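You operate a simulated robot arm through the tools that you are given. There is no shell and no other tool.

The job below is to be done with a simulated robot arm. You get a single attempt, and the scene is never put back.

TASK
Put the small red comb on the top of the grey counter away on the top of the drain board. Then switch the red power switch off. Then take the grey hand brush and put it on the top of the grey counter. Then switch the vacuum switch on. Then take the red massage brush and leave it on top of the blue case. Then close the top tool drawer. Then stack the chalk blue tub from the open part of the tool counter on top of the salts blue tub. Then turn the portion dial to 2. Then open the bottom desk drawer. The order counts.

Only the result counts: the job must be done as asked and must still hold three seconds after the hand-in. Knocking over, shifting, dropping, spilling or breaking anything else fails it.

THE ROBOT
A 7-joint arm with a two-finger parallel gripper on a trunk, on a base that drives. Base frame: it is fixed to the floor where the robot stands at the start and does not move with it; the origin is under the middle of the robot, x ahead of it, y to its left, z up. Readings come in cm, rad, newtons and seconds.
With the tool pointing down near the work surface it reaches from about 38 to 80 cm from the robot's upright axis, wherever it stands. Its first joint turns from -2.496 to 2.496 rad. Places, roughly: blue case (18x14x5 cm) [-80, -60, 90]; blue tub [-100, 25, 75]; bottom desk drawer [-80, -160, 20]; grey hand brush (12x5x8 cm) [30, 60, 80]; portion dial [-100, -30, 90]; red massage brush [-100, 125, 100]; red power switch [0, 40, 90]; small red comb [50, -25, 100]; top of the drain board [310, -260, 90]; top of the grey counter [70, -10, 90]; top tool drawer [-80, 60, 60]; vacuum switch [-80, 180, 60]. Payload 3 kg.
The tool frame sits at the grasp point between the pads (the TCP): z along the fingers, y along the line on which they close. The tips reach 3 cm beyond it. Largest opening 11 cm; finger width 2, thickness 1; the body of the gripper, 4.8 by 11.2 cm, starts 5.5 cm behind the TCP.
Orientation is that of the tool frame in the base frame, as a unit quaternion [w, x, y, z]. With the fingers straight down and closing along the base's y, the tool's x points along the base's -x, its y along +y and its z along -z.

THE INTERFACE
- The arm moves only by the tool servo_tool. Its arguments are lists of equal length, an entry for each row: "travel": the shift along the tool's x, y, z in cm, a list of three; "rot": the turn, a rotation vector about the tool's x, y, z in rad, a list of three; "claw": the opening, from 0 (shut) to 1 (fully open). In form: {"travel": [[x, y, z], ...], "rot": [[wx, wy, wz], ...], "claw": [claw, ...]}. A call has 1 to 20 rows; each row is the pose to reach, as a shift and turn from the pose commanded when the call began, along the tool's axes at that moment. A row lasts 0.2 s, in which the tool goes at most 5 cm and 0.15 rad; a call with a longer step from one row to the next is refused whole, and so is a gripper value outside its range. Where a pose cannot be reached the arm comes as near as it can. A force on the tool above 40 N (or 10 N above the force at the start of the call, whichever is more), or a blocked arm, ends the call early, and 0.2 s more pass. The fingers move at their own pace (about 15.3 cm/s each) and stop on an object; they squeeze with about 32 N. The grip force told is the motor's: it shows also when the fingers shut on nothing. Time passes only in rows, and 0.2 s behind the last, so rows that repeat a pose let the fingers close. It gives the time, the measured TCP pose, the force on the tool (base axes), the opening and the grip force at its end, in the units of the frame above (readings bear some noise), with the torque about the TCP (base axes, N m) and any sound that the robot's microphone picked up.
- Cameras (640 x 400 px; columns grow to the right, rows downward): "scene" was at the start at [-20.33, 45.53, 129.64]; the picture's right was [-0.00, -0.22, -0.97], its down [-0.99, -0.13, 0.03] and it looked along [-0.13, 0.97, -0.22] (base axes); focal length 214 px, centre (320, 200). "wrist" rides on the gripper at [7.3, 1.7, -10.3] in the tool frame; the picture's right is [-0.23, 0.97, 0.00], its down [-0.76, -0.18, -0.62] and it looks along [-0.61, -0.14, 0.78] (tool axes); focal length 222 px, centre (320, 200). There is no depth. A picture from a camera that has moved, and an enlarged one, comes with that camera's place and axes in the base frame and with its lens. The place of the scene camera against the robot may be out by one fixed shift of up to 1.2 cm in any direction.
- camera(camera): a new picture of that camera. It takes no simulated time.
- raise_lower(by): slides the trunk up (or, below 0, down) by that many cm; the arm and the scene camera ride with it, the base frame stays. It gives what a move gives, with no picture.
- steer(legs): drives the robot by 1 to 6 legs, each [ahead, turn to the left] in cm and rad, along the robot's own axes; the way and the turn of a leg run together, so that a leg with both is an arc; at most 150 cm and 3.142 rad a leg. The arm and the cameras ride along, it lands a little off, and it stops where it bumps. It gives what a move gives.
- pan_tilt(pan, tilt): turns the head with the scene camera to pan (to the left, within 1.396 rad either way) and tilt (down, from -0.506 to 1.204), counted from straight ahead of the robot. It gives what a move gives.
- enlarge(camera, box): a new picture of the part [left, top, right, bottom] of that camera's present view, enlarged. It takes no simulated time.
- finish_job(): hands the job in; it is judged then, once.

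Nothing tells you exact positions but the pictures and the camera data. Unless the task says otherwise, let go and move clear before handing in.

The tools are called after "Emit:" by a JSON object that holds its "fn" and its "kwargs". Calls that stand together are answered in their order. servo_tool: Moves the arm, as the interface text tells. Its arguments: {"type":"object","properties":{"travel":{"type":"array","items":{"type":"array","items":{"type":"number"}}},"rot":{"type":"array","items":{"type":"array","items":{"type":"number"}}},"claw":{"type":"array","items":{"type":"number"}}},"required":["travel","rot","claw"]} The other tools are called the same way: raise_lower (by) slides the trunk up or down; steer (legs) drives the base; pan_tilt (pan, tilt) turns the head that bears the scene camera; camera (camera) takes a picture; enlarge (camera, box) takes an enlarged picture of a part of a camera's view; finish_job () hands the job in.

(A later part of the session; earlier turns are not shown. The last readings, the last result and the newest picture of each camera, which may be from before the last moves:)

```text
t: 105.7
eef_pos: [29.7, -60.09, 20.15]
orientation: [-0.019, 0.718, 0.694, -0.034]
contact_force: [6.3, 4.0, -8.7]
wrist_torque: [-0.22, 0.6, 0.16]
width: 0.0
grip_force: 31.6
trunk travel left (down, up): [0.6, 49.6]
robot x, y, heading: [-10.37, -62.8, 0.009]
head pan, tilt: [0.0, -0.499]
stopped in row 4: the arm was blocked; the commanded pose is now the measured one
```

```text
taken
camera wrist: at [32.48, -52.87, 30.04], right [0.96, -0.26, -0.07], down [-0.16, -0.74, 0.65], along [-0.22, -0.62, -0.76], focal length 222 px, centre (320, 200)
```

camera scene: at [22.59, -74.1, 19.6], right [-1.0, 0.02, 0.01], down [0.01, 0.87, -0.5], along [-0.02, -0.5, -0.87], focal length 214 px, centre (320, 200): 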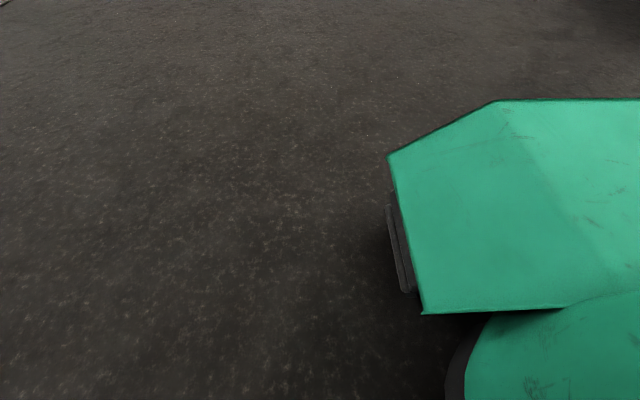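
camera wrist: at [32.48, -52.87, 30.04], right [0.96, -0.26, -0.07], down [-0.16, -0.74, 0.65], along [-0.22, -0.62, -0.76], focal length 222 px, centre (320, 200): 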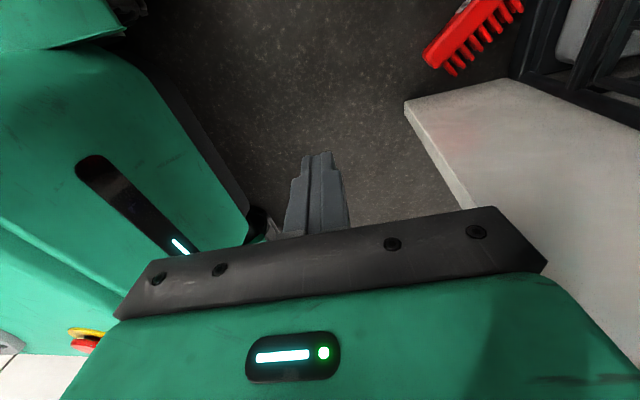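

The arm is still blocked higher up (elbow likely against the counter edge). Backing the robot another 16 cm.

Emit:
{"fn": "steer", "kwargs": {"legs": [[-16, 0]]}}

Emit:
{"fn": "servo_tool", "kwargs": {"travel": [[0, 2, -3], [0, 4, -7], [0, 5, -12], [0, 5, -16]], "rot": [[0, 0, 0], [0, 0, 0], [0, 0, 0], [0, 0, 0]], "claw": [0, 0, 0, 0]}}

Emit:
{"fn": "camera", "kwargs": {"camera": "wrist"}}

```text
t: 106.4
eef_pos: [29.75, -59.5, 17.09]
orientation: [-0.036, 0.712, 0.699, -0.054]
contact_force: [-3.9, 2.4, -1.0]
wrist_torque: [-0.27, -0.27, 0.09]
width: 0.0
grip_force: 32.3
trunk travel left (down, up): [0.6, 49.6]
robot x, y, heading: [-10.21, -62.29, 0.016]
head pan, tilt: [0.0, -0.499]
stopped in leg 1: the robot was blocked; the commanded pose is now the measured one
```

```text
refused: row 3 steps farther than a row can; nothing moved
```

```text
taken
camera wrist: at [32.88, -52.24, 26.8], right [0.96, -0.25, -0.12], down [-0.11, -0.74, 0.66], along [-0.25, -0.62, -0.74], focal length 222 px, centre (320, 200)
```

wrist: 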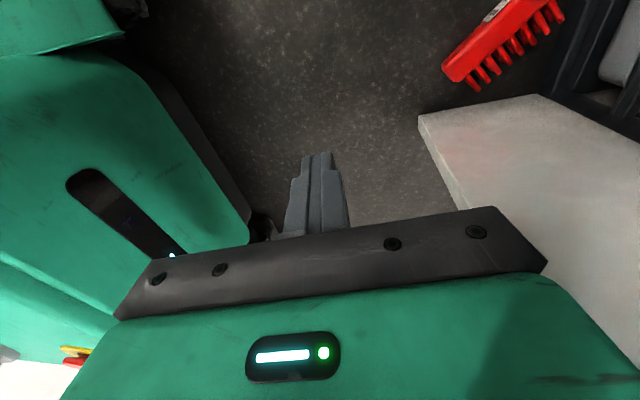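

The reverse is blocked, so the elbow is probably pressing up under the counter lip. I'll lower and extend the arm a little to drop the elbow, then reverse.

Emit:
{"fn": "servo_tool", "kwargs": {"travel": [[0.1, 1.6, 1.9], [0.2, 3.2, 3.7], [0.23, 4.73, 5.44]], "rot": [[-0.04, 0, 0], [-0.08, 0, 0], [-0.12, 0, 0]], "claw": [0, 0, 0]}}

Emit:
{"fn": "steer", "kwargs": {"legs": [[-6, 0]]}}

```text
t: 107.2
eef_pos: [34.27, -59.69, 10.84]
orientation: [0.009, 0.714, 0.7, -0.01]
contact_force: [0.0, -0.1, -0.2]
wrist_torque: [0.03, 0.0, 0.01]
width: 0.02
grip_force: 32.0
trunk travel left (down, up): [0.6, 49.6]
robot x, y, heading: [-10.5, -62.79, 0.016]
head pan, tilt: [0.0, -0.499]
```

```text
t: 108.2
eef_pos: [28.13, -59.78, 10.85]
orientation: [0.009, 0.714, 0.7, -0.009]
contact_force: [-0.9, 0.6, -0.6]
wrist_torque: [0.03, 0.0, 0.01]
width: 0.02
grip_force: 31.8
trunk travel left (down, up): [0.6, 49.6]
robot x, y, heading: [-16.46, -62.71, 0.01]
head pan, tilt: [0.0, -0.499]
```

Free again with zero force. Let me test how low the vertical tool can go here on open floor (R≈45).

Emit:
{"fn": "servo_tool", "kwargs": {"travel": [[0, 0, 3], [0, 0, 6], [0, 0, 7.0]], "rot": [[0, 0, 0], [0, 0, 0], [0, 0, 0]], "claw": [0, 0, 0]}}

Emit:
{"fn": "camera", "kwargs": {"camera": "wrist"}}

Emit:
{"fn": "pan_tilt", "kwargs": {"pan": 0.9, "tilt": 0.2}}

Emit:
{"fn": "camera", "kwargs": {"camera": "scene"}}

```text
t: 109.0
eef_pos: [27.97, -59.79, 4.43]
orientation: [0.009, 0.714, 0.7, -0.009]
contact_force: [0.6, 0.2, -0.5]
wrist_torque: [-0.01, 0.0, 0.02]
width: 0.01
grip_force: 32.0
out of reach, approached as far as the arm can: row 3
trunk travel left (down, up): [0.6, 49.6]
robot x, y, heading: [-16.3, -63.01, 0.014]
head pan, tilt: [0.0, -0.499]
```

```text
taken
camera wrist: at [29.89, -52.42, 14.51], right [0.97, -0.25, 0.01], down [-0.19, -0.74, 0.64], along [-0.15, -0.62, -0.77], focal length 222 px, centre (320, 200)
```

wrist: 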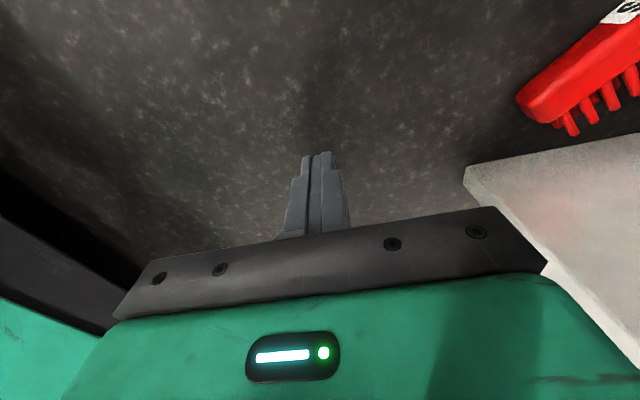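

```text
t: 110.2
eef_pos: [27.99, -59.83, 4.34]
orientation: [0.009, 0.714, 0.7, -0.01]
contact_force: [0.0, 0.0, -0.2]
wrist_torque: [0.01, 0.0, 0.0]
width: 0.0
grip_force: 32.1
trunk travel left (down, up): [0.6, 49.6]
robot x, y, heading: [-16.42, -62.97, 0.014]
head pan, tilt: [0.901, 0.201]
```

```text
taken
camera scene: at [35.18, -68.65, 10.75], right [-0.62, -0.01, -0.78], down [-0.14, 0.99, 0.1], along [0.77, 0.17, -0.61], focal length 214 px, centre (320, 200)
```

scene: 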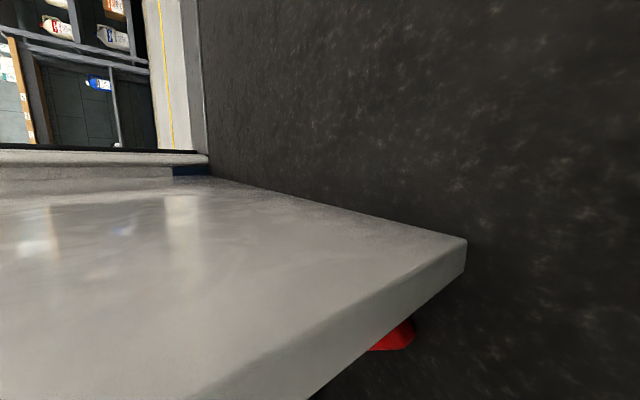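

With a vertical tool the arm can reach nearly to the floor at R≈42–44. I'll use a slight forward tilt, keep the arm extended (elbow low), fold the head outward, and approach the comb's near end again to drag it out.

Emit:
{"fn": "pan_tilt", "kwargs": {"pan": 0.0, "tilt": -0.5}}

Emit:
{"fn": "servo_tool", "kwargs": {"travel": [[0.1, -1.7, -2.5], [0.13, -3.4, -3.7], [0.13, -3.4, -3.7]], "rot": [[-0.1, 0, 0], [-0.2, 0, 0], [-0.3, 0, 0]], "claw": [0, 0, 0]}}

Emit:
{"fn": "steer", "kwargs": {"legs": [[10, 0]]}}

Emit:
{"fn": "camera", "kwargs": {"camera": "wrist"}}

```text
t: 111.3
eef_pos: [27.99, -59.89, 4.45]
orientation: [0.009, 0.714, 0.7, -0.009]
contact_force: [0.3, 0.0, -0.1]
wrist_torque: [0.0, 0.01, 0.0]
width: 0.01
grip_force: 32.4
trunk travel left (down, up): [0.6, 49.6]
robot x, y, heading: [-16.3, -62.53, 0.014]
head pan, tilt: [0.0, -0.499]
```

```text
t: 112.2
eef_pos: [24.59, -59.65, 8.21]
orientation: [0.116, 0.704, 0.694, 0.096]
contact_force: [0.1, 0.2, 0.9]
wrist_torque: [-0.02, 0.01, 0.01]
width: 0.0
grip_force: 31.9
trunk travel left (down, up): [0.6, 49.6]
robot x, y, heading: [-16.48, -62.54, 0.011]
head pan, tilt: [0.0, -0.499]
```

```text
t: 113.5
eef_pos: [34.53, -59.2, 8.13]
orientation: [0.114, 0.702, 0.697, 0.095]
contact_force: [0.3, -0.8, 0.1]
wrist_torque: [0.03, 0.02, -0.02]
width: 0.0
grip_force: 31.8
trunk travel left (down, up): [0.6, 49.6]
robot x, y, heading: [-6.83, -62.41, 0.015]
head pan, tilt: [0.0, -0.499]
stopped in leg 1: the robot was blocked; the commanded pose is now the measured one
```

```text
taken
camera wrist: at [33.19, -51.7, 18.35], right [0.93, -0.23, 0.29], down [-0.36, -0.74, 0.56], along [0.09, -0.63, -0.77], focal length 222 px, centre (320, 200)
```

wrist: 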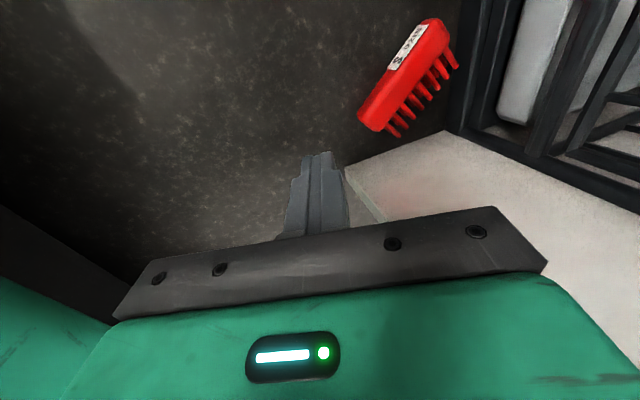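

The drive stopped just short, with no force on the tool. I'll try a small further step to see if it is truly blocked.

Emit:
{"fn": "steer", "kwargs": {"legs": [[3, 0]]}}

```text
t: 114.2
eef_pos: [34.54, -59.01, 8.07]
orientation: [0.111, 0.701, 0.698, 0.093]
contact_force: [-1.2, 0.3, -0.1]
wrist_torque: [-0.02, -0.01, -0.03]
width: 0.0
grip_force: 32.2
trunk travel left (down, up): [0.6, 49.6]
robot x, y, heading: [-5.69, -62.44, 0.014]
head pan, tilt: [0.0, -0.499]
stopped in leg 1: the robot was blocked; the commanded pose is now the measured one
```

The elbow is touching the counter edge (TCP stayed while the base crept forward). I'll back off a little and stretch the arm lower so the elbow drops below the counter.

Emit:
{"fn": "steer", "kwargs": {"legs": [[-5, 0]]}}

Emit:
{"fn": "servo_tool", "kwargs": {"travel": [[0, 2.5, 1.0], [0, 4.0, 3.0], [0, 4.0, 5.0]], "rot": [[0, 0, 0], [0, 0, 0], [0, 0, 0]], "claw": [0, 0, 0]}}

```text
t: 115.2
eef_pos: [29.34, -59.09, 7.74]
orientation: [0.108, 0.703, 0.697, 0.09]
contact_force: [0.4, 0.4, 0.1]
wrist_torque: [-0.03, 0.01, -0.01]
width: 0.0
grip_force: 31.8
trunk travel left (down, up): [0.6, 49.6]
robot x, y, heading: [-10.55, -62.62, 0.011]
head pan, tilt: [0.0, -0.499]
```

```text
t: 116.0
eef_pos: [34.28, -59.42, 4.7]
orientation: [0.107, 0.703, 0.698, 0.089]
contact_force: [0.2, -0.4, 0.3]
wrist_torque: [-0.01, 0.01, 0.04]
width: 0.0
grip_force: 31.6
out of reach, approached as far as the arm can: row 3
trunk travel left (down, up): [0.6, 49.6]
robot x, y, heading: [-10.68, -62.5, 0.014]
head pan, tilt: [0.0, -0.499]
```

Stretched pose reaches z=4.7 at R=45. I'll lift 1.4 cm to clear the comb's top and drive 7.3 cm forward.

Emit:
{"fn": "servo_tool", "kwargs": {"travel": [[0, 0.4, -1.35]], "rot": [[0, 0, 0]], "claw": [0]}}

Emit:
{"fn": "steer", "kwargs": {"legs": [[7.0, 0]]}}

Emit:
{"fn": "camera", "kwargs": {"camera": "wrist"}}

```text
t: 116.3
eef_pos: [34.47, -59.37, 6.34]
orientation: [0.108, 0.702, 0.698, 0.091]
contact_force: [-0.3, 1.2, -0.4]
wrist_torque: [-0.02, -0.01, -0.01]
width: 0.0
grip_force: 31.8
trunk travel left (down, up): [0.6, 49.6]
robot x, y, heading: [-11.04, -62.82, 0.014]
head pan, tilt: [0.0, -0.499]
```

```text
t: 117.5
eef_pos: [40.44, -58.04, 5.24]
orientation: [0.1, 0.696, 0.706, 0.086]
contact_force: [0.6, -0.7, 0.8]
wrist_torque: [-0.01, -0.04, -0.02]
width: 0.0
grip_force: 32.0
trunk travel left (down, up): [0.6, 49.6]
robot x, y, heading: [-3.62, -62.73, 0.024]
head pan, tilt: [0.0, -0.499]
stopped in leg 1: the robot was blocked; the commanded pose is now the measured one
```

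```text
taken
camera wrist: at [39.36, -50.62, 15.56], right [0.94, -0.21, 0.26], down [-0.33, -0.75, 0.57], along [0.08, -0.62, -0.78], focal length 222 px, centre (320, 200)
```

wrist: 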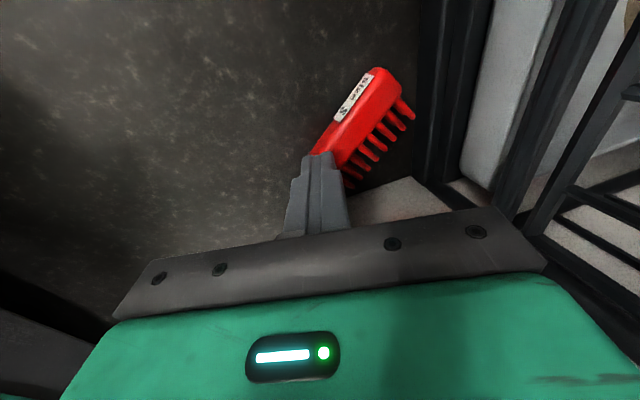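

The tips are now right at the comb's near end, just above it. Shifting slightly and pressing down gently.

Emit:
{"fn": "servo_tool", "kwargs": {"travel": [[-0.61, 0.955, 0.27], [-0.6, 0.85, 0.65], [-0.6, 0.78, 0.9]], "rot": [[0, 0, 0], [0, 0, 0], [0, 0, 0]], "claw": [0, 0, 0]}}

Emit:
{"fn": "camera", "kwargs": {"camera": "wrist"}}

```text
t: 117.8
eef_pos: [40.28, -58.0, 5.15]
orientation: [0.097, 0.695, 0.708, 0.082]
contact_force: [0.0, 0.1, 0.0]
wrist_torque: [-0.03, 0.0, -0.03]
width: 0.0
grip_force: 31.9
trunk travel left (down, up): [0.6, 49.6]
robot x, y, heading: [-3.83, -62.09, 0.02]
head pan, tilt: [0.0, -0.499]
stopped in row 1: the force on the tool passed its limit at 66 N (the readings are from after the stop); the commanded pose is now the measured one
```

```text
taken
camera wrist: at [39.28, -50.53, 15.41], right [0.95, -0.21, 0.25], down [-0.32, -0.76, 0.57], along [0.07, -0.62, -0.78], focal length 222 px, centre (320, 200)
```

wrist: 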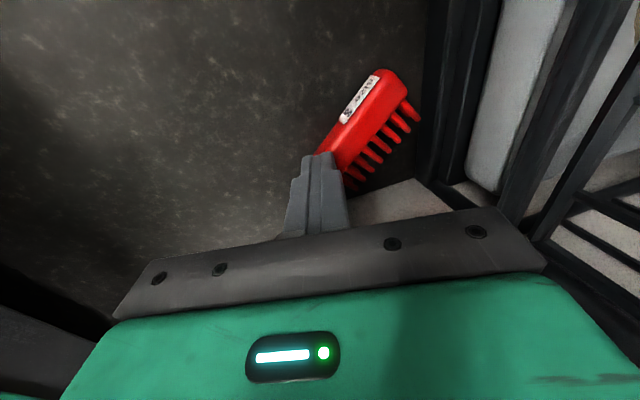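

The head mount seems to be at the panel's front edge, so no more forward. I'll shift 0.9 cm sideways over the spine's end and press straight down there.

Emit:
{"fn": "servo_tool", "kwargs": {"travel": [[-0.9, 0.06, -0.27], [-0.9, -0.04, 0.12], [-0.9, -0.1, 0.36], [-0.9, -0.1, 0.36]], "rot": [[0, 0, 0], [0, 0, 0], [0, 0, 0], [0, 0, 0]], "claw": [0, 0, 0, 0]}}

Emit:
{"fn": "camera", "kwargs": {"camera": "wrist"}}

```text
t: 118.3
eef_pos: [40.1, -57.63, 5.11]
orientation: [0.092, 0.688, 0.715, 0.084]
contact_force: [1.7, -0.4, 0.7]
wrist_torque: [-0.04, -0.06, 0.02]
width: 0.0
grip_force: 32.2
trunk travel left (down, up): [0.6, 49.6]
robot x, y, heading: [-3.96, -62.36, 0.023]
head pan, tilt: [0.0, -0.499]
stopped in row 2: the force on the tool passed its limit at 47 N (the readings are from after the stop); the commanded pose is now the measured one
```

```text
taken
camera wrist: at [38.96, -50.26, 15.39], right [0.95, -0.19, 0.25], down [-0.3, -0.76, 0.57], along [0.08, -0.62, -0.78], focal length 222 px, centre (320, 200)
```

wrist: 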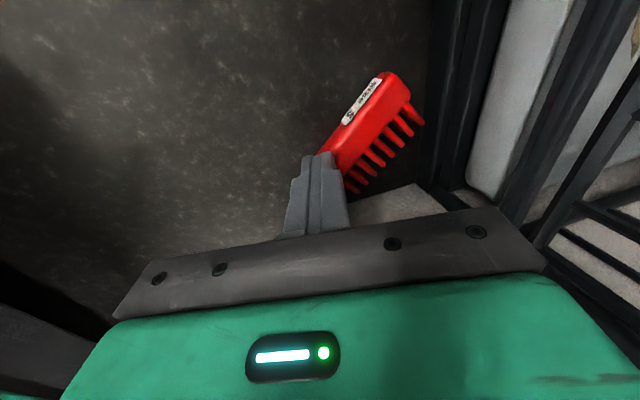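

The head's mount can't pass the panel edge this way. New plan: back out, turn the wrist 90° so the head trails behind and the fingers close along y, then straddle the comb's near end, grip it and pull it out.

Emit:
{"fn": "steer", "kwargs": {"legs": [[-13, 0]]}}

Emit:
{"fn": "servo_tool", "kwargs": {"travel": [[0, 1.0, -3], [0, 1.5, -7], [0, 1.5, -10]], "rot": [[0.08, 0, 0], [0.16, 0, 0], [0.26, 0, 0]], "claw": [0, 0, 0]}}

```text
t: 119.6
eef_pos: [26.9, -58.1, 5.03]
orientation: [0.094, 0.689, 0.713, 0.084]
contact_force: [0.0, -0.9, 0.3]
wrist_torque: [0.02, -0.02, 0.0]
width: 0.0
grip_force: 32.1
trunk travel left (down, up): [0.6, 49.6]
robot x, y, heading: [-17.12, -62.63, 0.023]
head pan, tilt: [0.0, -0.499]
```

```text
t: 120.4
eef_pos: [26.03, -57.92, 14.63]
orientation: [0.002, 0.695, 0.719, -0.009]
contact_force: [0.3, -0.9, -0.6]
wrist_torque: [-0.02, 0.0, 0.04]
width: 0.03
grip_force: 32.4
trunk travel left (down, up): [0.6, 49.6]
robot x, y, heading: [-17.18, -62.86, 0.028]
head pan, tilt: [0.0, -0.499]
```

Now turning the wrist by about 92° with the head panned aside.

Emit:
{"fn": "pan_tilt", "kwargs": {"pan": -1.39, "tilt": 0.0}}

Emit:
{"fn": "servo_tool", "kwargs": {"travel": [[0, 1, 0], [0, 2, 0], [0, 3, 0], [0, 3, 0], [0, 3, 0], [0, 3, 0], [0, 3, 0], [0, 3, 0], [0, 3, 0], [0, 3, 0], [0, 3, 0], [0, 3, 0]], "rot": [[0, 0, 0.134], [0, 0, 0.268], [0, 0, 0.402], [0, 0, 0.536], [0, 0, 0.67], [0, 0, 0.804], [0, 0, 0.938], [0, 0, 1.072], [0, 0, 1.206], [0, 0, 1.34], [0, 0, 1.474], [0, 0, 1.606]], "claw": [0, 0, 0, 0, 0, 0, 0, 0, 0, 0, 0.6, 0.6]}}

Emit:
{"fn": "camera", "kwargs": {"camera": "wrist"}}

```text
t: 121.9
eef_pos: [25.93, -57.99, 14.5]
orientation: [0.002, 0.695, 0.719, -0.009]
contact_force: [-1.0, -1.1, -0.2]
wrist_torque: [0.01, 0.01, -0.01]
width: 0.02
grip_force: 32.0
trunk travel left (down, up): [0.6, 49.6]
robot x, y, heading: [-17.06, -62.28, 0.032]
head pan, tilt: [-1.389, 0.0]
```

```text
t: 124.5
eef_pos: [28.89, -57.83, 14.56]
orientation: [0.008, 1.0, -0.002, -0.005]
contact_force: [0.4, 0.3, -0.1]
wrist_torque: [-0.02, 0.01, 0.0]
width: 6.6
grip_force: 0.0
trunk travel left (down, up): [0.6, 49.6]
robot x, y, heading: [-17.02, -62.68, 0.028]
head pan, tilt: [-1.389, 0.0]
```

```text
taken
camera wrist: at [36.34, -59.47, 24.76], right [-0.23, -0.97, 0.02], down [-0.75, 0.19, 0.63], along [-0.61, 0.13, -0.78], focal length 222 px, centre (320, 200)
```

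wrist: 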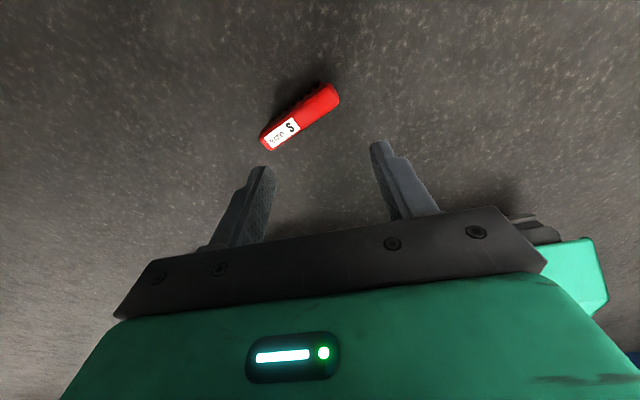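

Good news: the comb got dragged out when I reversed. It now lies in the open at about [30, −56]. Let me zoom in.

Emit:
{"fn": "enlarge", "kwargs": {"camera": "wrist", "box": [220, 60, 400, 172]}}

```text
3.56 times, centred on (310, 116) of wrist
camera zoom: at [36.34, -59.47, 24.76], right [-0.23, -0.97, 0.02], down [-0.75, 0.19, 0.63], along [-0.61, 0.13, -0.78], focal length 790 px, centre (356, 499)
```

zoom: 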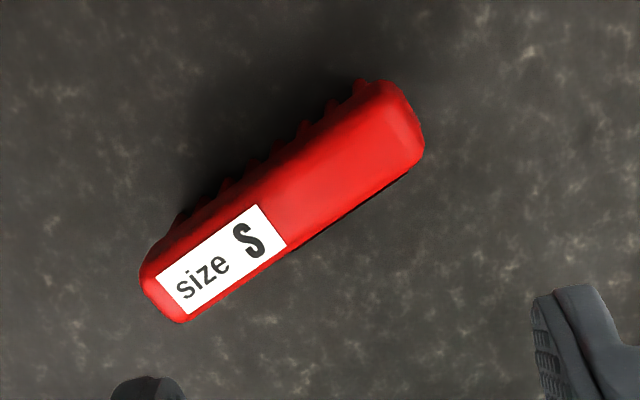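

The comb stands upright on its teeth at about [30.3, −56.4], spine direction about −70°. I'll turn the wrist to close across its thickness, pull in slightly and move the base forward 6 cm.

Emit:
{"fn": "servo_tool", "kwargs": {"travel": [[-1.0, -0.3, 0], [-2.0, -0.6, 0], [-3.0, -0.9, 0], [-4.0, -1.2, 0], [-4.6, -1.2, 0], [-4.6, -1.2, 0], [-4.6, -1.2, 0], [-4.6, -1.2, 0], [-4.6, -1.2, 0]], "rot": [[0, 0, 0.137], [0, 0, 0.274], [0, 0, 0.411], [0, 0, 0.548], [0, 0, 0.685], [0, 0, 0.822], [0, 0, 0.959], [0, 0, 1.096], [0, 0, 1.232]], "claw": [0.7, 0.7, 0.7, 0.7, 0.7, 0.7, 0.7, 0.7, 0.7]}}

Emit:
{"fn": "steer", "kwargs": {"legs": [[6, 0]]}}

Emit:
{"fn": "camera", "kwargs": {"camera": "wrist"}}

```text
t: 126.5
eef_pos: [24.48, -56.79, 14.72]
orientation: [0.009, 0.814, -0.58, 0.001]
contact_force: [0.3, -0.7, 0.6]
wrist_torque: [-0.02, 0.0, 0.0]
width: 7.68
grip_force: 0.0
trunk travel left (down, up): [0.6, 49.6]
robot x, y, heading: [-17.36, -62.82, 0.029]
head pan, tilt: [-1.389, 0.0]
```

```text
t: 127.5
eef_pos: [30.4, -56.51, 14.66]
orientation: [0.009, 0.816, -0.578, 0.001]
contact_force: [-0.3, -1.2, 0.2]
wrist_torque: [0.0, 0.02, 0.03]
width: 7.69
grip_force: 0.0
trunk travel left (down, up): [0.6, 49.6]
robot x, y, heading: [-11.3, -62.66, 0.025]
head pan, tilt: [-1.389, 0.0]
```

```text
taken
camera wrist: at [31.26, -63.77, 25.02], right [-0.99, -0.11, 0.01], down [-0.08, 0.79, 0.61], along [-0.07, 0.61, -0.79], focal length 222 px, centre (320, 200)
```

wrist: 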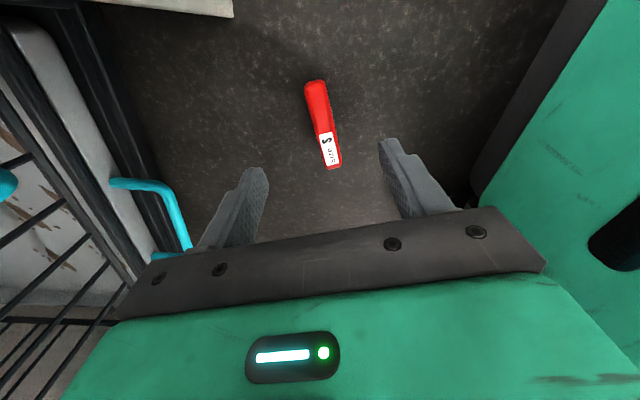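

The comb is well aligned between the open fingers. Descending to z≈4.2 (tips 1.2 cm above the floor).

Emit:
{"fn": "servo_tool", "kwargs": {"travel": [[0.1, 0.42, 4], [0.2, 0.42, 8], [0.2, 0.42, 10.4]], "rot": [[0, 0, 0], [0, 0, 0], [0, 0, 0]], "claw": [0.7, 0.7, 0.7]}}

Emit:
{"fn": "camera", "kwargs": {"camera": "wrist"}}

```text
t: 128.2
eef_pos: [31.79, -57.17, 5.9]
orientation: [0.013, 0.815, -0.579, -0.002]
contact_force: [-1.3, -0.6, -0.9]
wrist_torque: [-0.02, -0.01, 0.06]
width: 7.67
grip_force: 0.1
out of reach, approached as far as the arm can: row 2, 3
trunk travel left (down, up): [0.6, 49.6]
robot x, y, heading: [-10.71, -62.32, 0.028]
head pan, tilt: [-1.389, 0.0]
```

```text
taken
camera wrist: at [32.74, -64.38, 16.3], right [-0.99, -0.11, 0.02], down [-0.07, 0.79, 0.61], along [-0.08, 0.6, -0.79], focal length 222 px, centre (320, 200)
```

wrist: 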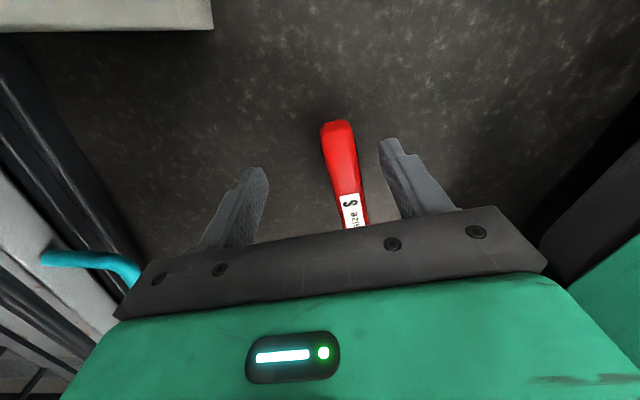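

At this radius the arm can't get lower; R≈44.5 worked best. The fingers already straddle the comb, so I'll back the base up 3 cm, staying within the finger opening.

Emit:
{"fn": "steer", "kwargs": {"legs": [[-2.5, 0]]}}

Emit:
{"fn": "camera", "kwargs": {"camera": "wrist"}}

```text
t: 129.1
eef_pos: [29.12, -57.14, 5.82]
orientation: [0.011, 0.816, -0.577, -0.003]
contact_force: [1.0, 0.3, -0.4]
wrist_torque: [0.01, 0.01, 0.02]
width: 7.7
grip_force: 0.1
trunk travel left (down, up): [0.6, 49.6]
robot x, y, heading: [-13.64, -62.76, 0.028]
head pan, tilt: [-1.389, 0.0]
```

```text
taken
camera wrist: at [30.19, -64.39, 16.32], right [-0.99, -0.11, 0.02], down [-0.07, 0.79, 0.61], along [-0.08, 0.61, -0.79], focal length 222 px, centre (320, 200)
```

wrist: 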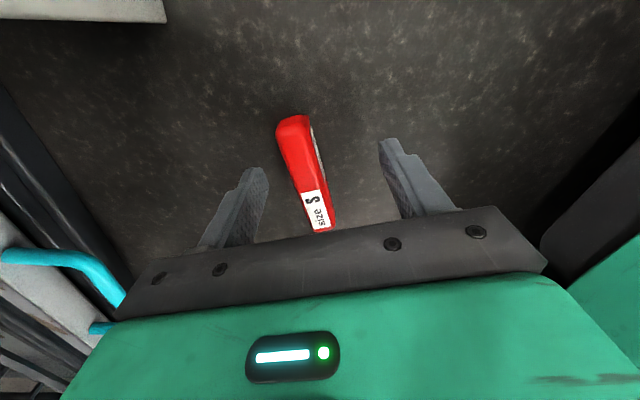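

The comb is centred well now. Shifting slightly and lowering the last bit.

Emit:
{"fn": "servo_tool", "kwargs": {"travel": [[-0.41, -0.78, 0.7], [-0.41, -0.78, 1.5]], "rot": [[0, 0, 0], [0, 0, 0]], "claw": [0.7, 0.7]}}

```text
t: 129.7
eef_pos: [29.99, -56.41, 4.72]
orientation: [0.015, 0.816, -0.578, -0.004]
contact_force: [-0.4, 0.0, -1.1]
wrist_torque: [-0.03, 0.01, 0.0]
width: 7.68
grip_force: 0.1
out of reach, approached as far as the arm can: row 2
trunk travel left (down, up): [0.6, 49.6]
robot x, y, heading: [-13.72, -62.65, 0.022]
head pan, tilt: [-1.389, 0.0]
```

Tips are at about 1.7 cm, with the spine between the pads. Closing the gripper.

Emit:
{"fn": "servo_tool", "kwargs": {"travel": [[0, 0, 0], [0, 0, 0], [0, 0, 0], [0, 0, 0], [0, 0, 0], [0, 0, 0]], "rot": [[0, 0, 0], [0, 0, 0], [0, 0, 0], [0, 0, 0], [0, 0, 0], [0, 0, 0]], "claw": [0.5, 0.35, 0.2, 0, 0, 0]}}

Emit:
{"fn": "camera", "kwargs": {"camera": "wrist"}}

```text
t: 131.1
eef_pos: [30.0, -56.41, 4.71]
orientation: [0.014, 0.816, -0.578, -0.003]
contact_force: [0.0, -0.2, -0.1]
wrist_torque: [0.02, -0.01, 0.03]
width: 1.89
grip_force: 31.9
trunk travel left (down, up): [0.6, 49.6]
robot x, y, heading: [-13.63, -62.76, 0.027]
head pan, tilt: [-1.389, 0.0]
```

```text
taken
camera wrist: at [31.08, -63.65, 15.23], right [-0.99, -0.11, 0.02], down [-0.07, 0.79, 0.61], along [-0.09, 0.6, -0.79], focal length 222 px, centre (320, 200)
```

wrist: 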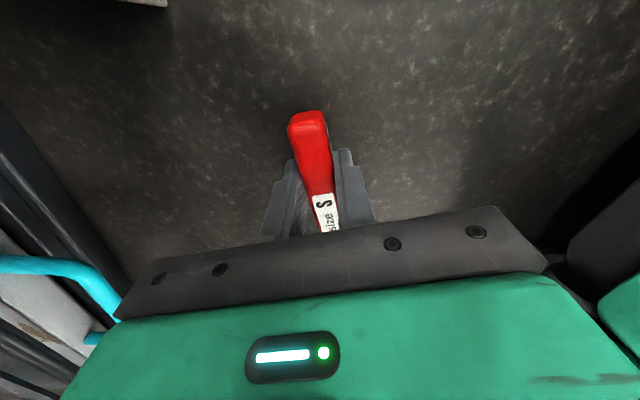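

Gripped (1.89 cm, 32 N). Lifting slightly, then backing up in small steps while watching the grip width.

Emit:
{"fn": "servo_tool", "kwargs": {"travel": [[0, 0, -1], [0, 0, -2.5]], "rot": [[0, 0, 0], [0, 0, 0]], "claw": [0, 0]}}

Emit:
{"fn": "steer", "kwargs": {"legs": [[-4, 0]]}}

Emit:
{"fn": "steer", "kwargs": {"legs": [[-5, 0]]}}

Emit:
{"fn": "camera", "kwargs": {"camera": "wrist"}}

```text
t: 131.7
eef_pos: [29.96, -56.35, 7.25]
orientation: [0.012, 0.815, -0.579, -0.002]
contact_force: [-1.4, 1.2, -0.4]
wrist_torque: [0.01, -0.03, 0.0]
width: 1.9
grip_force: 32.4
trunk travel left (down, up): [0.6, 49.6]
robot x, y, heading: [-13.54, -62.48, 0.03]
head pan, tilt: [-1.389, 0.0]
```

```text
t: 132.5
eef_pos: [25.9, -56.45, 7.38]
orientation: [0.012, 0.815, -0.579, -0.003]
contact_force: [-0.3, -0.1, -0.4]
wrist_torque: [0.0, 0.02, -0.03]
width: 1.91
grip_force: 32.6
trunk travel left (down, up): [0.6, 49.6]
robot x, y, heading: [-17.46, -63.0, 0.023]
head pan, tilt: [-1.389, 0.0]
```

```text
t: 133.5
eef_pos: [20.75, -56.52, 7.28]
orientation: [0.012, 0.816, -0.579, -0.002]
contact_force: [0.3, 1.1, 0.5]
wrist_torque: [0.02, -0.01, 0.02]
width: 1.89
grip_force: 31.7
trunk travel left (down, up): [0.6, 49.6]
robot x, y, heading: [-22.85, -62.73, 0.024]
head pan, tilt: [-1.389, 0.0]
```

```text
taken
camera wrist: at [21.83, -63.89, 17.82], right [-0.99, -0.11, 0.02], down [-0.07, 0.79, 0.61], along [-0.08, 0.61, -0.79], focal length 222 px, centre (320, 200)
```

wrist: 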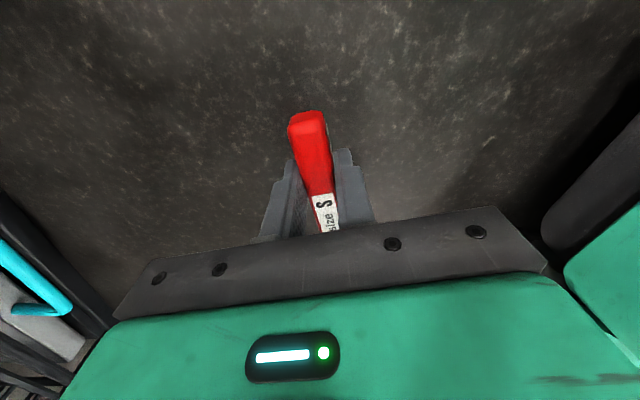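

Still held. Raising the arm gently, then the trunk in steps, checking the width.

Emit:
{"fn": "servo_tool", "kwargs": {"travel": [[0, 0, -2], [0, 0, -4], [0, 0, -6], [0, 0, -8], [0, 0, -10], [0, 0, -12], [0, 0, -14], [0, 0, -16], [0, 0, -18]], "rot": [[0, 0, 0], [0, 0, 0], [0, 0, 0], [0, 0, 0], [0, 0, 0], [0, 0, 0], [0, 0, 0], [0, 0, 0], [0, 0, 0]], "claw": [0, 0, 0, 0, 0, 0, 0, 0, 0]}}

Emit:
{"fn": "raise_lower", "kwargs": {"by": 15}}

Emit:
{"fn": "raise_lower", "kwargs": {"by": 15}}

```text
t: 135.5
eef_pos: [21.07, -56.34, 24.86]
orientation: [0.013, 0.816, -0.578, -0.002]
contact_force: [0.4, -0.4, 0.0]
wrist_torque: [0.03, 0.02, 0.01]
width: 1.9
grip_force: 32.0
trunk travel left (down, up): [0.6, 49.6]
robot x, y, heading: [-22.83, -62.81, 0.024]
head pan, tilt: [-1.389, 0.0]
```

```text
t: 137.2
eef_pos: [21.09, -56.5, 39.96]
orientation: [0.012, 0.816, -0.578, -0.002]
contact_force: [-0.6, -0.2, 0.4]
wrist_torque: [0.01, -0.02, 0.05]
width: 1.9
grip_force: 31.7
trunk travel left (down, up): [-14.4, 34.6]
robot x, y, heading: [-22.86, -62.77, 0.033]
head pan, tilt: [-1.389, 0.0]
```

```text
t: 139.0
eef_pos: [21.09, -56.37, 54.91]
orientation: [0.012, 0.816, -0.578, -0.002]
contact_force: [-0.2, -0.6, 0.1]
wrist_torque: [-0.05, -0.02, -0.01]
width: 1.89
grip_force: 32.1
trunk travel left (down, up): [-29.4, 19.6]
robot x, y, heading: [-22.66, -62.95, 0.031]
head pan, tilt: [-1.389, 0.0]
```

Trunk is back up and the comb is held. Raising the arm to carrying height (~z 113) in front of the counter, with a slight pull-back.

Emit:
{"fn": "servo_tool", "kwargs": {"travel": [[0.2, 0.5, -3], [0.4, 1.0, -6.5], [0.6, 1.5, -10.5], [0.6, 1.8, -14.5], [0.6, 1.8, -18.5], [0.6, 1.8, -22.5], [0.6, 1.8, -26.5], [0.6, 1.8, -30.5], [0.6, 1.8, -34.5], [0.6, 1.8, -38.5], [0.6, 1.8, -42.5], [0.6, 1.8, -46.5], [0.6, 1.8, -50.5], [0.6, 1.8, -54.5], [0.6, 1.8, -58]], "rot": [[0, 0, 0], [0, 0, 0], [0, 0, 0], [0, 0, 0], [0, 0, 0], [0, 0, 0], [0, 0, 0], [0, 0, 0], [0, 0, 0], [0, 0, 0], [0, 0, 0], [0, 0, 0], [0, 0, 0], [0, 0, 0], [0, 0, 0]], "claw": [0, 0, 0, 0, 0, 0, 0, 0, 0, 0, 0, 0, 0, 0, 0]}}

Emit:
{"fn": "camera", "kwargs": {"camera": "wrist"}}

```text
t: 142.2
eef_pos: [20.59, -56.63, 113.2]
orientation: [0.013, 0.816, -0.578, -0.002]
contact_force: [-0.1, 0.2, -0.3]
wrist_torque: [0.0, -0.05, -0.01]
width: 1.88
grip_force: 32.0
trunk travel left (down, up): [-29.4, 19.6]
robot x, y, heading: [-22.74, -63.26, 0.02]
head pan, tilt: [-1.389, 0.0]
```

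```text
taken
camera wrist: at [21.65, -63.88, 123.64], right [-0.99, -0.11, 0.02], down [-0.07, 0.79, 0.61], along [-0.08, 0.61, -0.79], focal length 222 px, centre (320, 200)
```

wrist: 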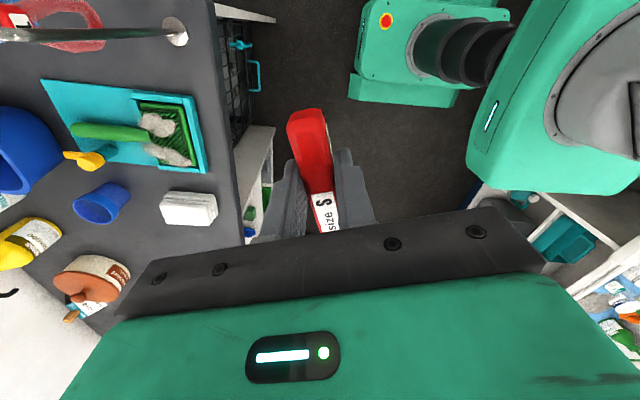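

Comb held at carry height. Now turning right in small legs, checking the grip as I go.

Emit:
{"fn": "steer", "kwargs": {"legs": [[0, -0.2]]}}

Emit:
{"fn": "steer", "kwargs": {"legs": [[0, -0.3]]}}

Emit:
{"fn": "camera", "kwargs": {"camera": "wrist"}}

```text
t: 143.3
eef_pos: [21.03, -65.58, 113.21]
orientation: [0.011, 0.753, -0.658, -0.003]
contact_force: [-0.4, 0.2, -0.8]
wrist_torque: [-0.02, -0.01, 0.01]
width: 1.89
grip_force: 32.2
trunk travel left (down, up): [-29.4, 19.6]
robot x, y, heading: [-22.58, -62.23, -0.178]
head pan, tilt: [-1.389, 0.0]
```

```text
t: 144.7
eef_pos: [17.74, -78.31, 113.25]
orientation: [-0.011, -0.644, 0.765, 0.006]
contact_force: [-0.1, 1.4, -0.1]
wrist_torque: [0.0, -0.01, 0.0]
width: 1.9
grip_force: 31.9
trunk travel left (down, up): [-29.4, 19.6]
robot x, y, heading: [-22.65, -61.63, -0.483]
head pan, tilt: [-1.389, 0.0]
```

```text
taken
camera wrist: at [15.15, -85.24, 123.67], right [-0.92, 0.39, 0.02], down [0.32, 0.72, 0.61], along [0.22, 0.57, -0.79], focal length 222 px, centre (320, 200)
```

wrist: 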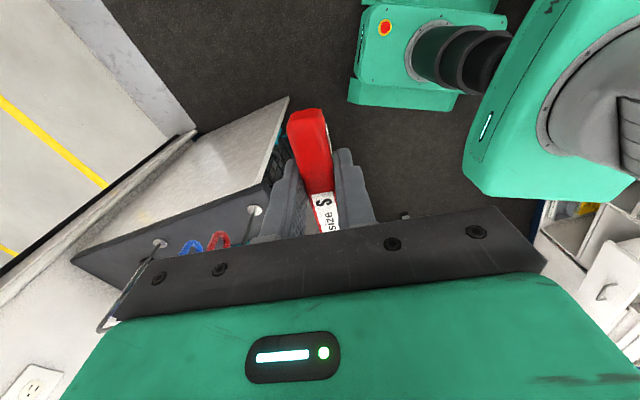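

Grip is steady. Continuing the right turn and then driving toward the doorway line.

Emit:
{"fn": "steer", "kwargs": {"legs": [[0, -0.35]]}}

Emit:
{"fn": "steer", "kwargs": {"legs": [[0, -0.35]]}}

Emit:
{"fn": "steer", "kwargs": {"legs": [[25, 0]]}}

```text
t: 146.3
eef_pos: [9.29, -91.35, 113.22]
orientation: [-0.01, -0.5, 0.866, 0.008]
contact_force: [-0.1, -0.8, -0.4]
wrist_torque: [-0.02, 0.0, 0.0]
width: 1.91
grip_force: 32.0
trunk travel left (down, up): [-29.4, 19.6]
robot x, y, heading: [-21.72, -60.58, -0.836]
head pan, tilt: [-1.389, 0.0]
```

```text
t: 147.8
eef_pos: [-3.0, -100.39, 113.22]
orientation: [-0.008, -0.34, 0.941, 0.009]
contact_force: [-0.1, -0.9, -0.1]
wrist_torque: [0.02, 0.0, 0.0]
width: 1.89
grip_force: 32.2
trunk travel left (down, up): [-29.4, 19.6]
robot x, y, heading: [-20.23, -60.58, -1.197]
head pan, tilt: [-1.389, 0.0]
```

```text
t: 149.6
eef_pos: [5.79, -123.5, 113.46]
orientation: [-0.009, -0.338, 0.941, 0.01]
contact_force: [-1.2, 0.8, 0.4]
wrist_torque: [-0.01, -0.02, -0.02]
width: 1.89
grip_force: 32.4
trunk travel left (down, up): [-29.4, 19.6]
robot x, y, heading: [-11.63, -83.38, -1.203]
head pan, tilt: [-1.389, 0.0]
```

Emit:
{"fn": "steer", "kwargs": {"legs": [[30, 0]]}}

Emit:
{"fn": "steer", "kwargs": {"legs": [[0, 0.4]]}}

Emit:
{"fn": "steer", "kwargs": {"legs": [[0, 0.4]]}}

Emit:
{"fn": "steer", "kwargs": {"legs": [[0, 0.38]]}}

Emit:
{"fn": "camera", "kwargs": {"camera": "wrist"}}

```text
t: 151.6
eef_pos: [16.57, -151.32, 113.53]
orientation: [-0.008, -0.338, 0.941, 0.009]
contact_force: [0.1, -0.4, -0.3]
wrist_torque: [0.0, -0.05, 0.0]
width: 1.9
grip_force: 31.9
trunk travel left (down, up): [-29.4, 19.6]
robot x, y, heading: [-0.54, -111.12, -1.2]
head pan, tilt: [-1.389, 0.0]
```

```text
t: 153.2
eef_pos: [30.85, -141.42, 113.46]
orientation: [-0.01, -0.52, 0.854, 0.007]
contact_force: [0.5, 0.1, 0.4]
wrist_torque: [-0.01, -0.01, 0.0]
width: 1.93
grip_force: 32.2
trunk travel left (down, up): [-29.4, 19.6]
robot x, y, heading: [-1.44, -112.25, -0.796]
head pan, tilt: [-1.389, 0.0]
```

```text
t: 154.9
eef_pos: [40.08, -126.53, 113.51]
orientation: [-0.011, -0.679, 0.734, 0.005]
contact_force: [-0.3, 0.0, -0.3]
wrist_torque: [0.0, 0.0, 0.01]
width: 1.89
grip_force: 31.7
trunk travel left (down, up): [-29.4, 19.6]
robot x, y, heading: [-1.75, -113.19, -0.392]
head pan, tilt: [-1.389, 0.0]
```

```text
t: 156.5
eef_pos: [41.93, -109.89, 113.65]
orientation: [0.012, 0.807, -0.59, -0.003]
contact_force: [0.2, 1.0, 0.8]
wrist_torque: [0.0, -0.02, -0.04]
width: 1.89
grip_force: 32.1
trunk travel left (down, up): [-29.4, 19.6]
robot x, y, heading: [-1.72, -114.86, -0.004]
head pan, tilt: [-1.389, 0.0]
```

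```text
taken
camera wrist: at [42.74, -117.15, 124.01], right [-1.0, -0.08, 0.02], down [-0.05, 0.79, 0.61], along [-0.06, 0.61, -0.79], focal length 222 px, centre (320, 200)
```

wrist: 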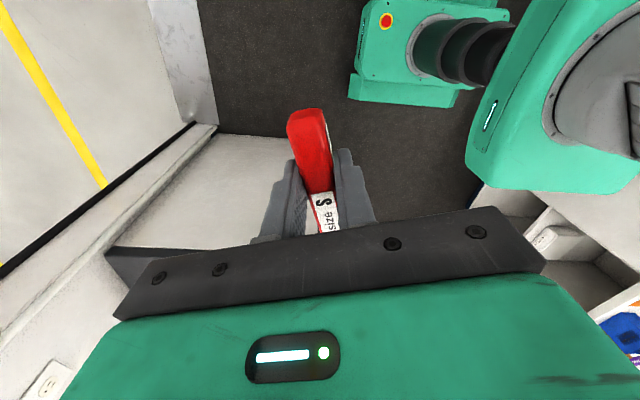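

Facing the doorway, comb still held. The head camera points forward; take a look.

Emit:
{"fn": "pan_tilt", "kwargs": {"pan": -1.2, "tilt": 0.2}}

Emit:
{"fn": "camera", "kwargs": {"camera": "scene"}}

```text
t: 157.2
eef_pos: [41.93, -109.95, 113.56]
orientation: [0.012, 0.807, -0.59, -0.002]
contact_force: [0.4, 0.5, -0.3]
wrist_torque: [0.02, -0.01, 0.0]
width: 1.92
grip_force: 31.9
trunk travel left (down, up): [-29.4, 19.6]
robot x, y, heading: [-1.78, -114.92, -0.004]
head pan, tilt: [-1.201, 0.201]
```

```text
taken
camera scene: at [47.63, -98.05, 121.87], right [0.36, 0.12, 0.92], down [0.12, -0.99, 0.09], along [0.92, 0.08, -0.37], focal length 214 px, centre (320, 200)
```

scene: 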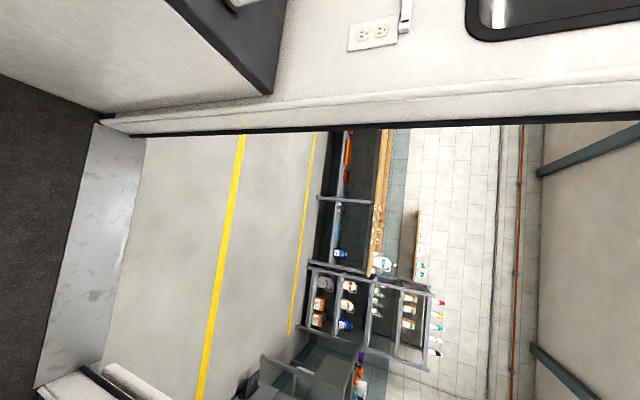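

The doorway is clear and about a metre wide. Driving forward through it in moderate steps.

Emit:
{"fn": "steer", "kwargs": {"legs": [[40, 0]]}}

Emit:
{"fn": "steer", "kwargs": {"legs": [[35, 0]]}}

Emit:
{"fn": "camera", "kwargs": {"camera": "scene"}}

```text
t: 159.7
eef_pos: [81.94, -110.2, 113.66]
orientation: [0.012, 0.806, -0.592, -0.001]
contact_force: [0.1, -0.1, -0.1]
wrist_torque: [-0.02, 0.05, 0.0]
width: 1.88
grip_force: 31.8
trunk travel left (down, up): [-29.4, 19.6]
robot x, y, heading: [38.01, -114.8, -0.011]
head pan, tilt: [-1.201, 0.201]
```

```text
t: 161.9
eef_pos: [116.44, -110.35, 113.61]
orientation: [0.011, 0.807, -0.591, -0.002]
contact_force: [-0.1, -0.4, -0.9]
wrist_torque: [0.01, -0.02, 0.0]
width: 1.89
grip_force: 32.7
trunk travel left (down, up): [-29.4, 19.6]
robot x, y, heading: [72.59, -115.35, -0.009]
head pan, tilt: [-1.201, 0.201]
```

```text
taken
camera scene: at [122.19, -98.69, 121.92], right [0.36, 0.12, 0.92], down [0.12, -0.99, 0.09], along [0.92, 0.08, -0.37], focal length 214 px, centre (320, 200)
```

scene: 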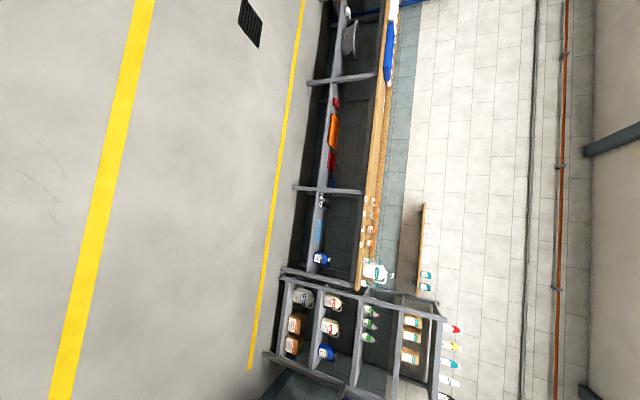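

Moving on through the door into the other room.

Emit:
{"fn": "steer", "kwargs": {"legs": [[40, 0]]}}

Emit:
{"fn": "steer", "kwargs": {"legs": [[40, 0]]}}

Emit:
{"fn": "pan_tilt", "kwargs": {"pan": -0.9, "tilt": 0.9}}

Emit:
{"fn": "camera", "kwargs": {"camera": "scene"}}

```text
t: 164.4
eef_pos: [156.53, -110.45, 113.6]
orientation: [0.012, 0.808, -0.589, -0.002]
contact_force: [0.1, -0.2, -0.3]
wrist_torque: [-0.01, -0.01, 0.03]
width: 1.9
grip_force: 31.5
trunk travel left (down, up): [-29.4, 19.6]
robot x, y, heading: [112.49, -115.62, 0.003]
head pan, tilt: [-1.201, 0.201]
```

```text
t: 166.9
eef_pos: [195.76, -110.27, 113.76]
orientation: [0.012, 0.809, -0.588, -0.002]
contact_force: [-0.6, -0.2, -0.2]
wrist_torque: [0.02, -0.01, -0.01]
width: 1.93
grip_force: 31.6
trunk travel left (down, up): [-29.4, 19.6]
robot x, y, heading: [152.22, -115.46, 0.002]
head pan, tilt: [-1.201, 0.201]
```

```text
t: 168.0
eef_pos: [195.75, -110.2, 113.79]
orientation: [0.011, 0.81, -0.587, -0.002]
contact_force: [0.1, -0.7, -0.5]
wrist_torque: [0.04, -0.04, 0.0]
width: 1.9
grip_force: 31.7
trunk travel left (down, up): [-29.4, 19.6]
robot x, y, heading: [152.1, -115.45, 0.003]
head pan, tilt: [-0.901, 0.901]
```

```text
taken
camera scene: at [200.67, -105.14, 120.85], right [0.6, 0.21, 0.77], down [-0.38, -0.77, 0.51], along [0.7, -0.6, -0.39], focal length 214 px, centre (320, 200)
```

scene: 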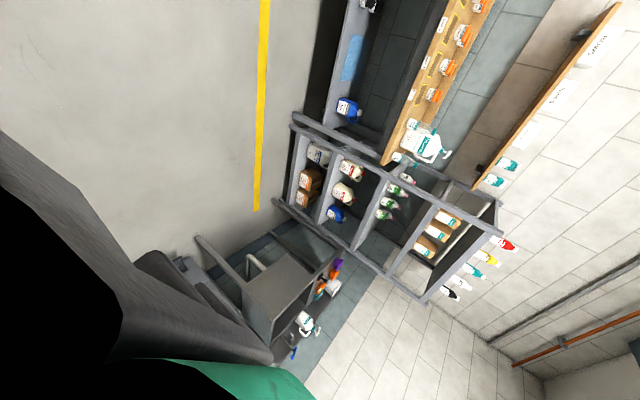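

The sink unit is in the far right corner. Turning right toward it in small steps.

Emit:
{"fn": "steer", "kwargs": {"legs": [[0, -0.35]]}}

Emit:
{"fn": "steer", "kwargs": {"legs": [[0, -0.32]]}}

Emit:
{"fn": "steer", "kwargs": {"legs": [[40, 0]]}}

Emit:
{"fn": "pan_tilt", "kwargs": {"pan": -1.1, "tilt": 0.1}}

Emit:
{"fn": "camera", "kwargs": {"camera": "scene"}}

```text
t: 169.5
eef_pos: [194.69, -125.67, 113.93]
orientation: [-0.011, -0.693, 0.72, 0.003]
contact_force: [-0.1, 0.0, 0.3]
wrist_torque: [0.07, 0.0, 0.0]
width: 1.88
grip_force: 31.9
trunk travel left (down, up): [-29.4, 19.6]
robot x, y, heading: [152.42, -114.11, -0.346]
head pan, tilt: [-0.901, 0.901]
```

```text
t: 170.9
eef_pos: [188.81, -138.37, 113.75]
orientation: [-0.011, -0.57, 0.822, 0.006]
contact_force: [0.5, -0.4, 0.7]
wrist_torque: [0.01, -0.02, -0.03]
width: 1.9
grip_force: 31.8
trunk travel left (down, up): [-29.4, 19.6]
robot x, y, heading: [152.68, -113.43, -0.667]
head pan, tilt: [-0.901, 0.901]
```

```text
t: 173.4
eef_pos: [219.46, -162.93, 113.89]
orientation: [-0.011, -0.569, 0.822, 0.006]
contact_force: [0.3, 0.3, 0.3]
wrist_torque: [0.01, -0.03, -0.01]
width: 1.91
grip_force: 31.9
trunk travel left (down, up): [-29.4, 19.6]
robot x, y, heading: [184.03, -138.13, -0.672]
head pan, tilt: [-0.901, 0.901]
```

```text
t: 174.5
eef_pos: [219.67, -163.05, 113.89]
orientation: [-0.01, -0.569, 0.823, 0.006]
contact_force: [0.3, 0.3, 1.0]
wrist_torque: [0.01, 0.03, 0.02]
width: 1.9
grip_force: 31.9
trunk travel left (down, up): [-29.4, 19.6]
robot x, y, heading: [183.99, -137.82, -0.669]
head pan, tilt: [-1.1, 0.099]
```

```text
taken
camera scene: at [231.08, -156.1, 121.4], right [0.45, -0.16, 0.88], down [-0.43, -0.9, 0.06], along [0.78, -0.41, -0.47], focal length 214 px, centre (320, 200)
```

scene: 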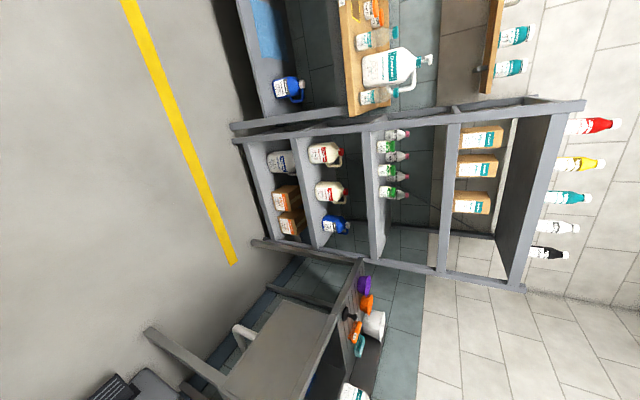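

Emit:
{"fn": "enlarge", "kwargs": {"camera": "scene", "box": [240, 240, 440, 400]}}

```text
2.50 times, centred on (340, 320) of scene
camera zoom: at [231.08, -156.1, 121.4], right [0.45, -0.16, 0.88], down [-0.43, -0.9, 0.06], along [0.78, -0.41, -0.47], focal length 536 px, centre (270, -100)
```

zoom: 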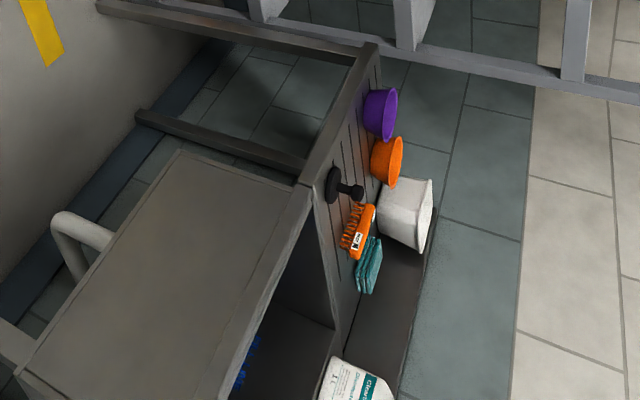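

The drain board is the ridged top to the right of the basin (front edge near y≈−234, x≈284–330), holding bowls, a plug, an orange comb and cloths. I'll approach in steps.

Emit:
{"fn": "steer", "kwargs": {"legs": [[45, 0]]}}

Emit:
{"fn": "steer", "kwargs": {"legs": [[0, 0.2]]}}

Emit:
{"fn": "steer", "kwargs": {"legs": [[45, 0]]}}

Emit:
{"fn": "steer", "kwargs": {"legs": [[0, -0.35]]}}

Emit:
{"fn": "pan_tilt", "kwargs": {"pan": -0.9, "tilt": 0.3}}

Emit:
{"fn": "camera", "kwargs": {"camera": "scene"}}

```text
t: 177.2
eef_pos: [254.73, -191.1, 113.82]
orientation: [-0.01, -0.568, 0.823, 0.005]
contact_force: [0.7, 0.1, -0.4]
wrist_torque: [0.01, 0.03, -0.01]
width: 1.89
grip_force: 31.9
trunk travel left (down, up): [-29.4, 19.6]
robot x, y, heading: [218.84, -166.18, -0.672]
head pan, tilt: [-1.1, 0.099]
```

```text
t: 178.4
eef_pos: [259.21, -183.61, 114.11]
orientation: [-0.011, -0.646, 0.763, 0.004]
contact_force: [0.3, 0.3, -0.4]
wrist_torque: [0.0, 0.01, 0.0]
width: 1.91
grip_force: 31.1
trunk travel left (down, up): [-29.4, 19.6]
robot x, y, heading: [218.88, -166.96, -0.472]
head pan, tilt: [-1.1, 0.099]
```

```text
t: 181.1
eef_pos: [299.63, -204.51, 114.05]
orientation: [-0.011, -0.646, 0.764, 0.005]
contact_force: [-0.5, -0.1, 0.2]
wrist_torque: [-0.03, -0.06, -0.04]
width: 1.89
grip_force: 32.4
trunk travel left (down, up): [-29.4, 19.6]
robot x, y, heading: [259.36, -187.63, -0.477]
head pan, tilt: [-1.1, 0.099]
```

```text
t: 182.6
eef_pos: [291.57, -217.19, 114.09]
orientation: [-0.01, -0.504, 0.863, 0.007]
contact_force: [0.0, 0.6, 0.0]
wrist_torque: [0.01, 0.02, -0.01]
width: 1.9
grip_force: 32.1
trunk travel left (down, up): [-29.4, 19.6]
robot x, y, heading: [259.97, -186.95, -0.824]
head pan, tilt: [-1.1, 0.099]
```

```text
t: 183.3
eef_pos: [291.46, -217.06, 114.15]
orientation: [-0.009, -0.505, 0.863, 0.007]
contact_force: [-0.2, -0.7, -0.3]
wrist_torque: [-0.03, 0.02, -0.02]
width: 1.91
grip_force: 32.1
trunk travel left (down, up): [-29.4, 19.6]
robot x, y, heading: [260.35, -187.13, -0.817]
head pan, tilt: [-0.901, 0.3]
```

```text
taken
camera scene: at [302.09, -213.29, 120.03], right [0.56, -0.31, 0.77], down [-0.67, -0.72, 0.2], along [0.49, -0.62, -0.61], focal length 214 px, centre (320, 200)
```

scene: 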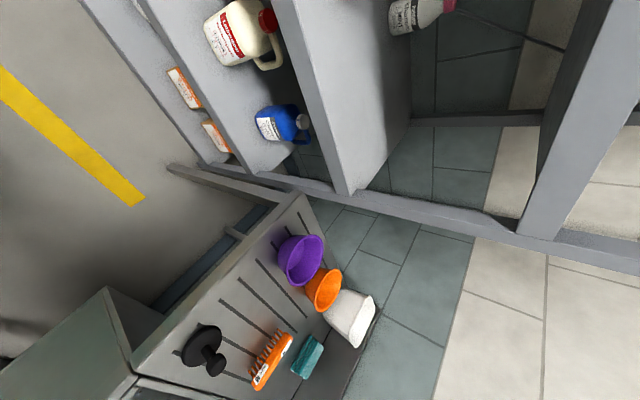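

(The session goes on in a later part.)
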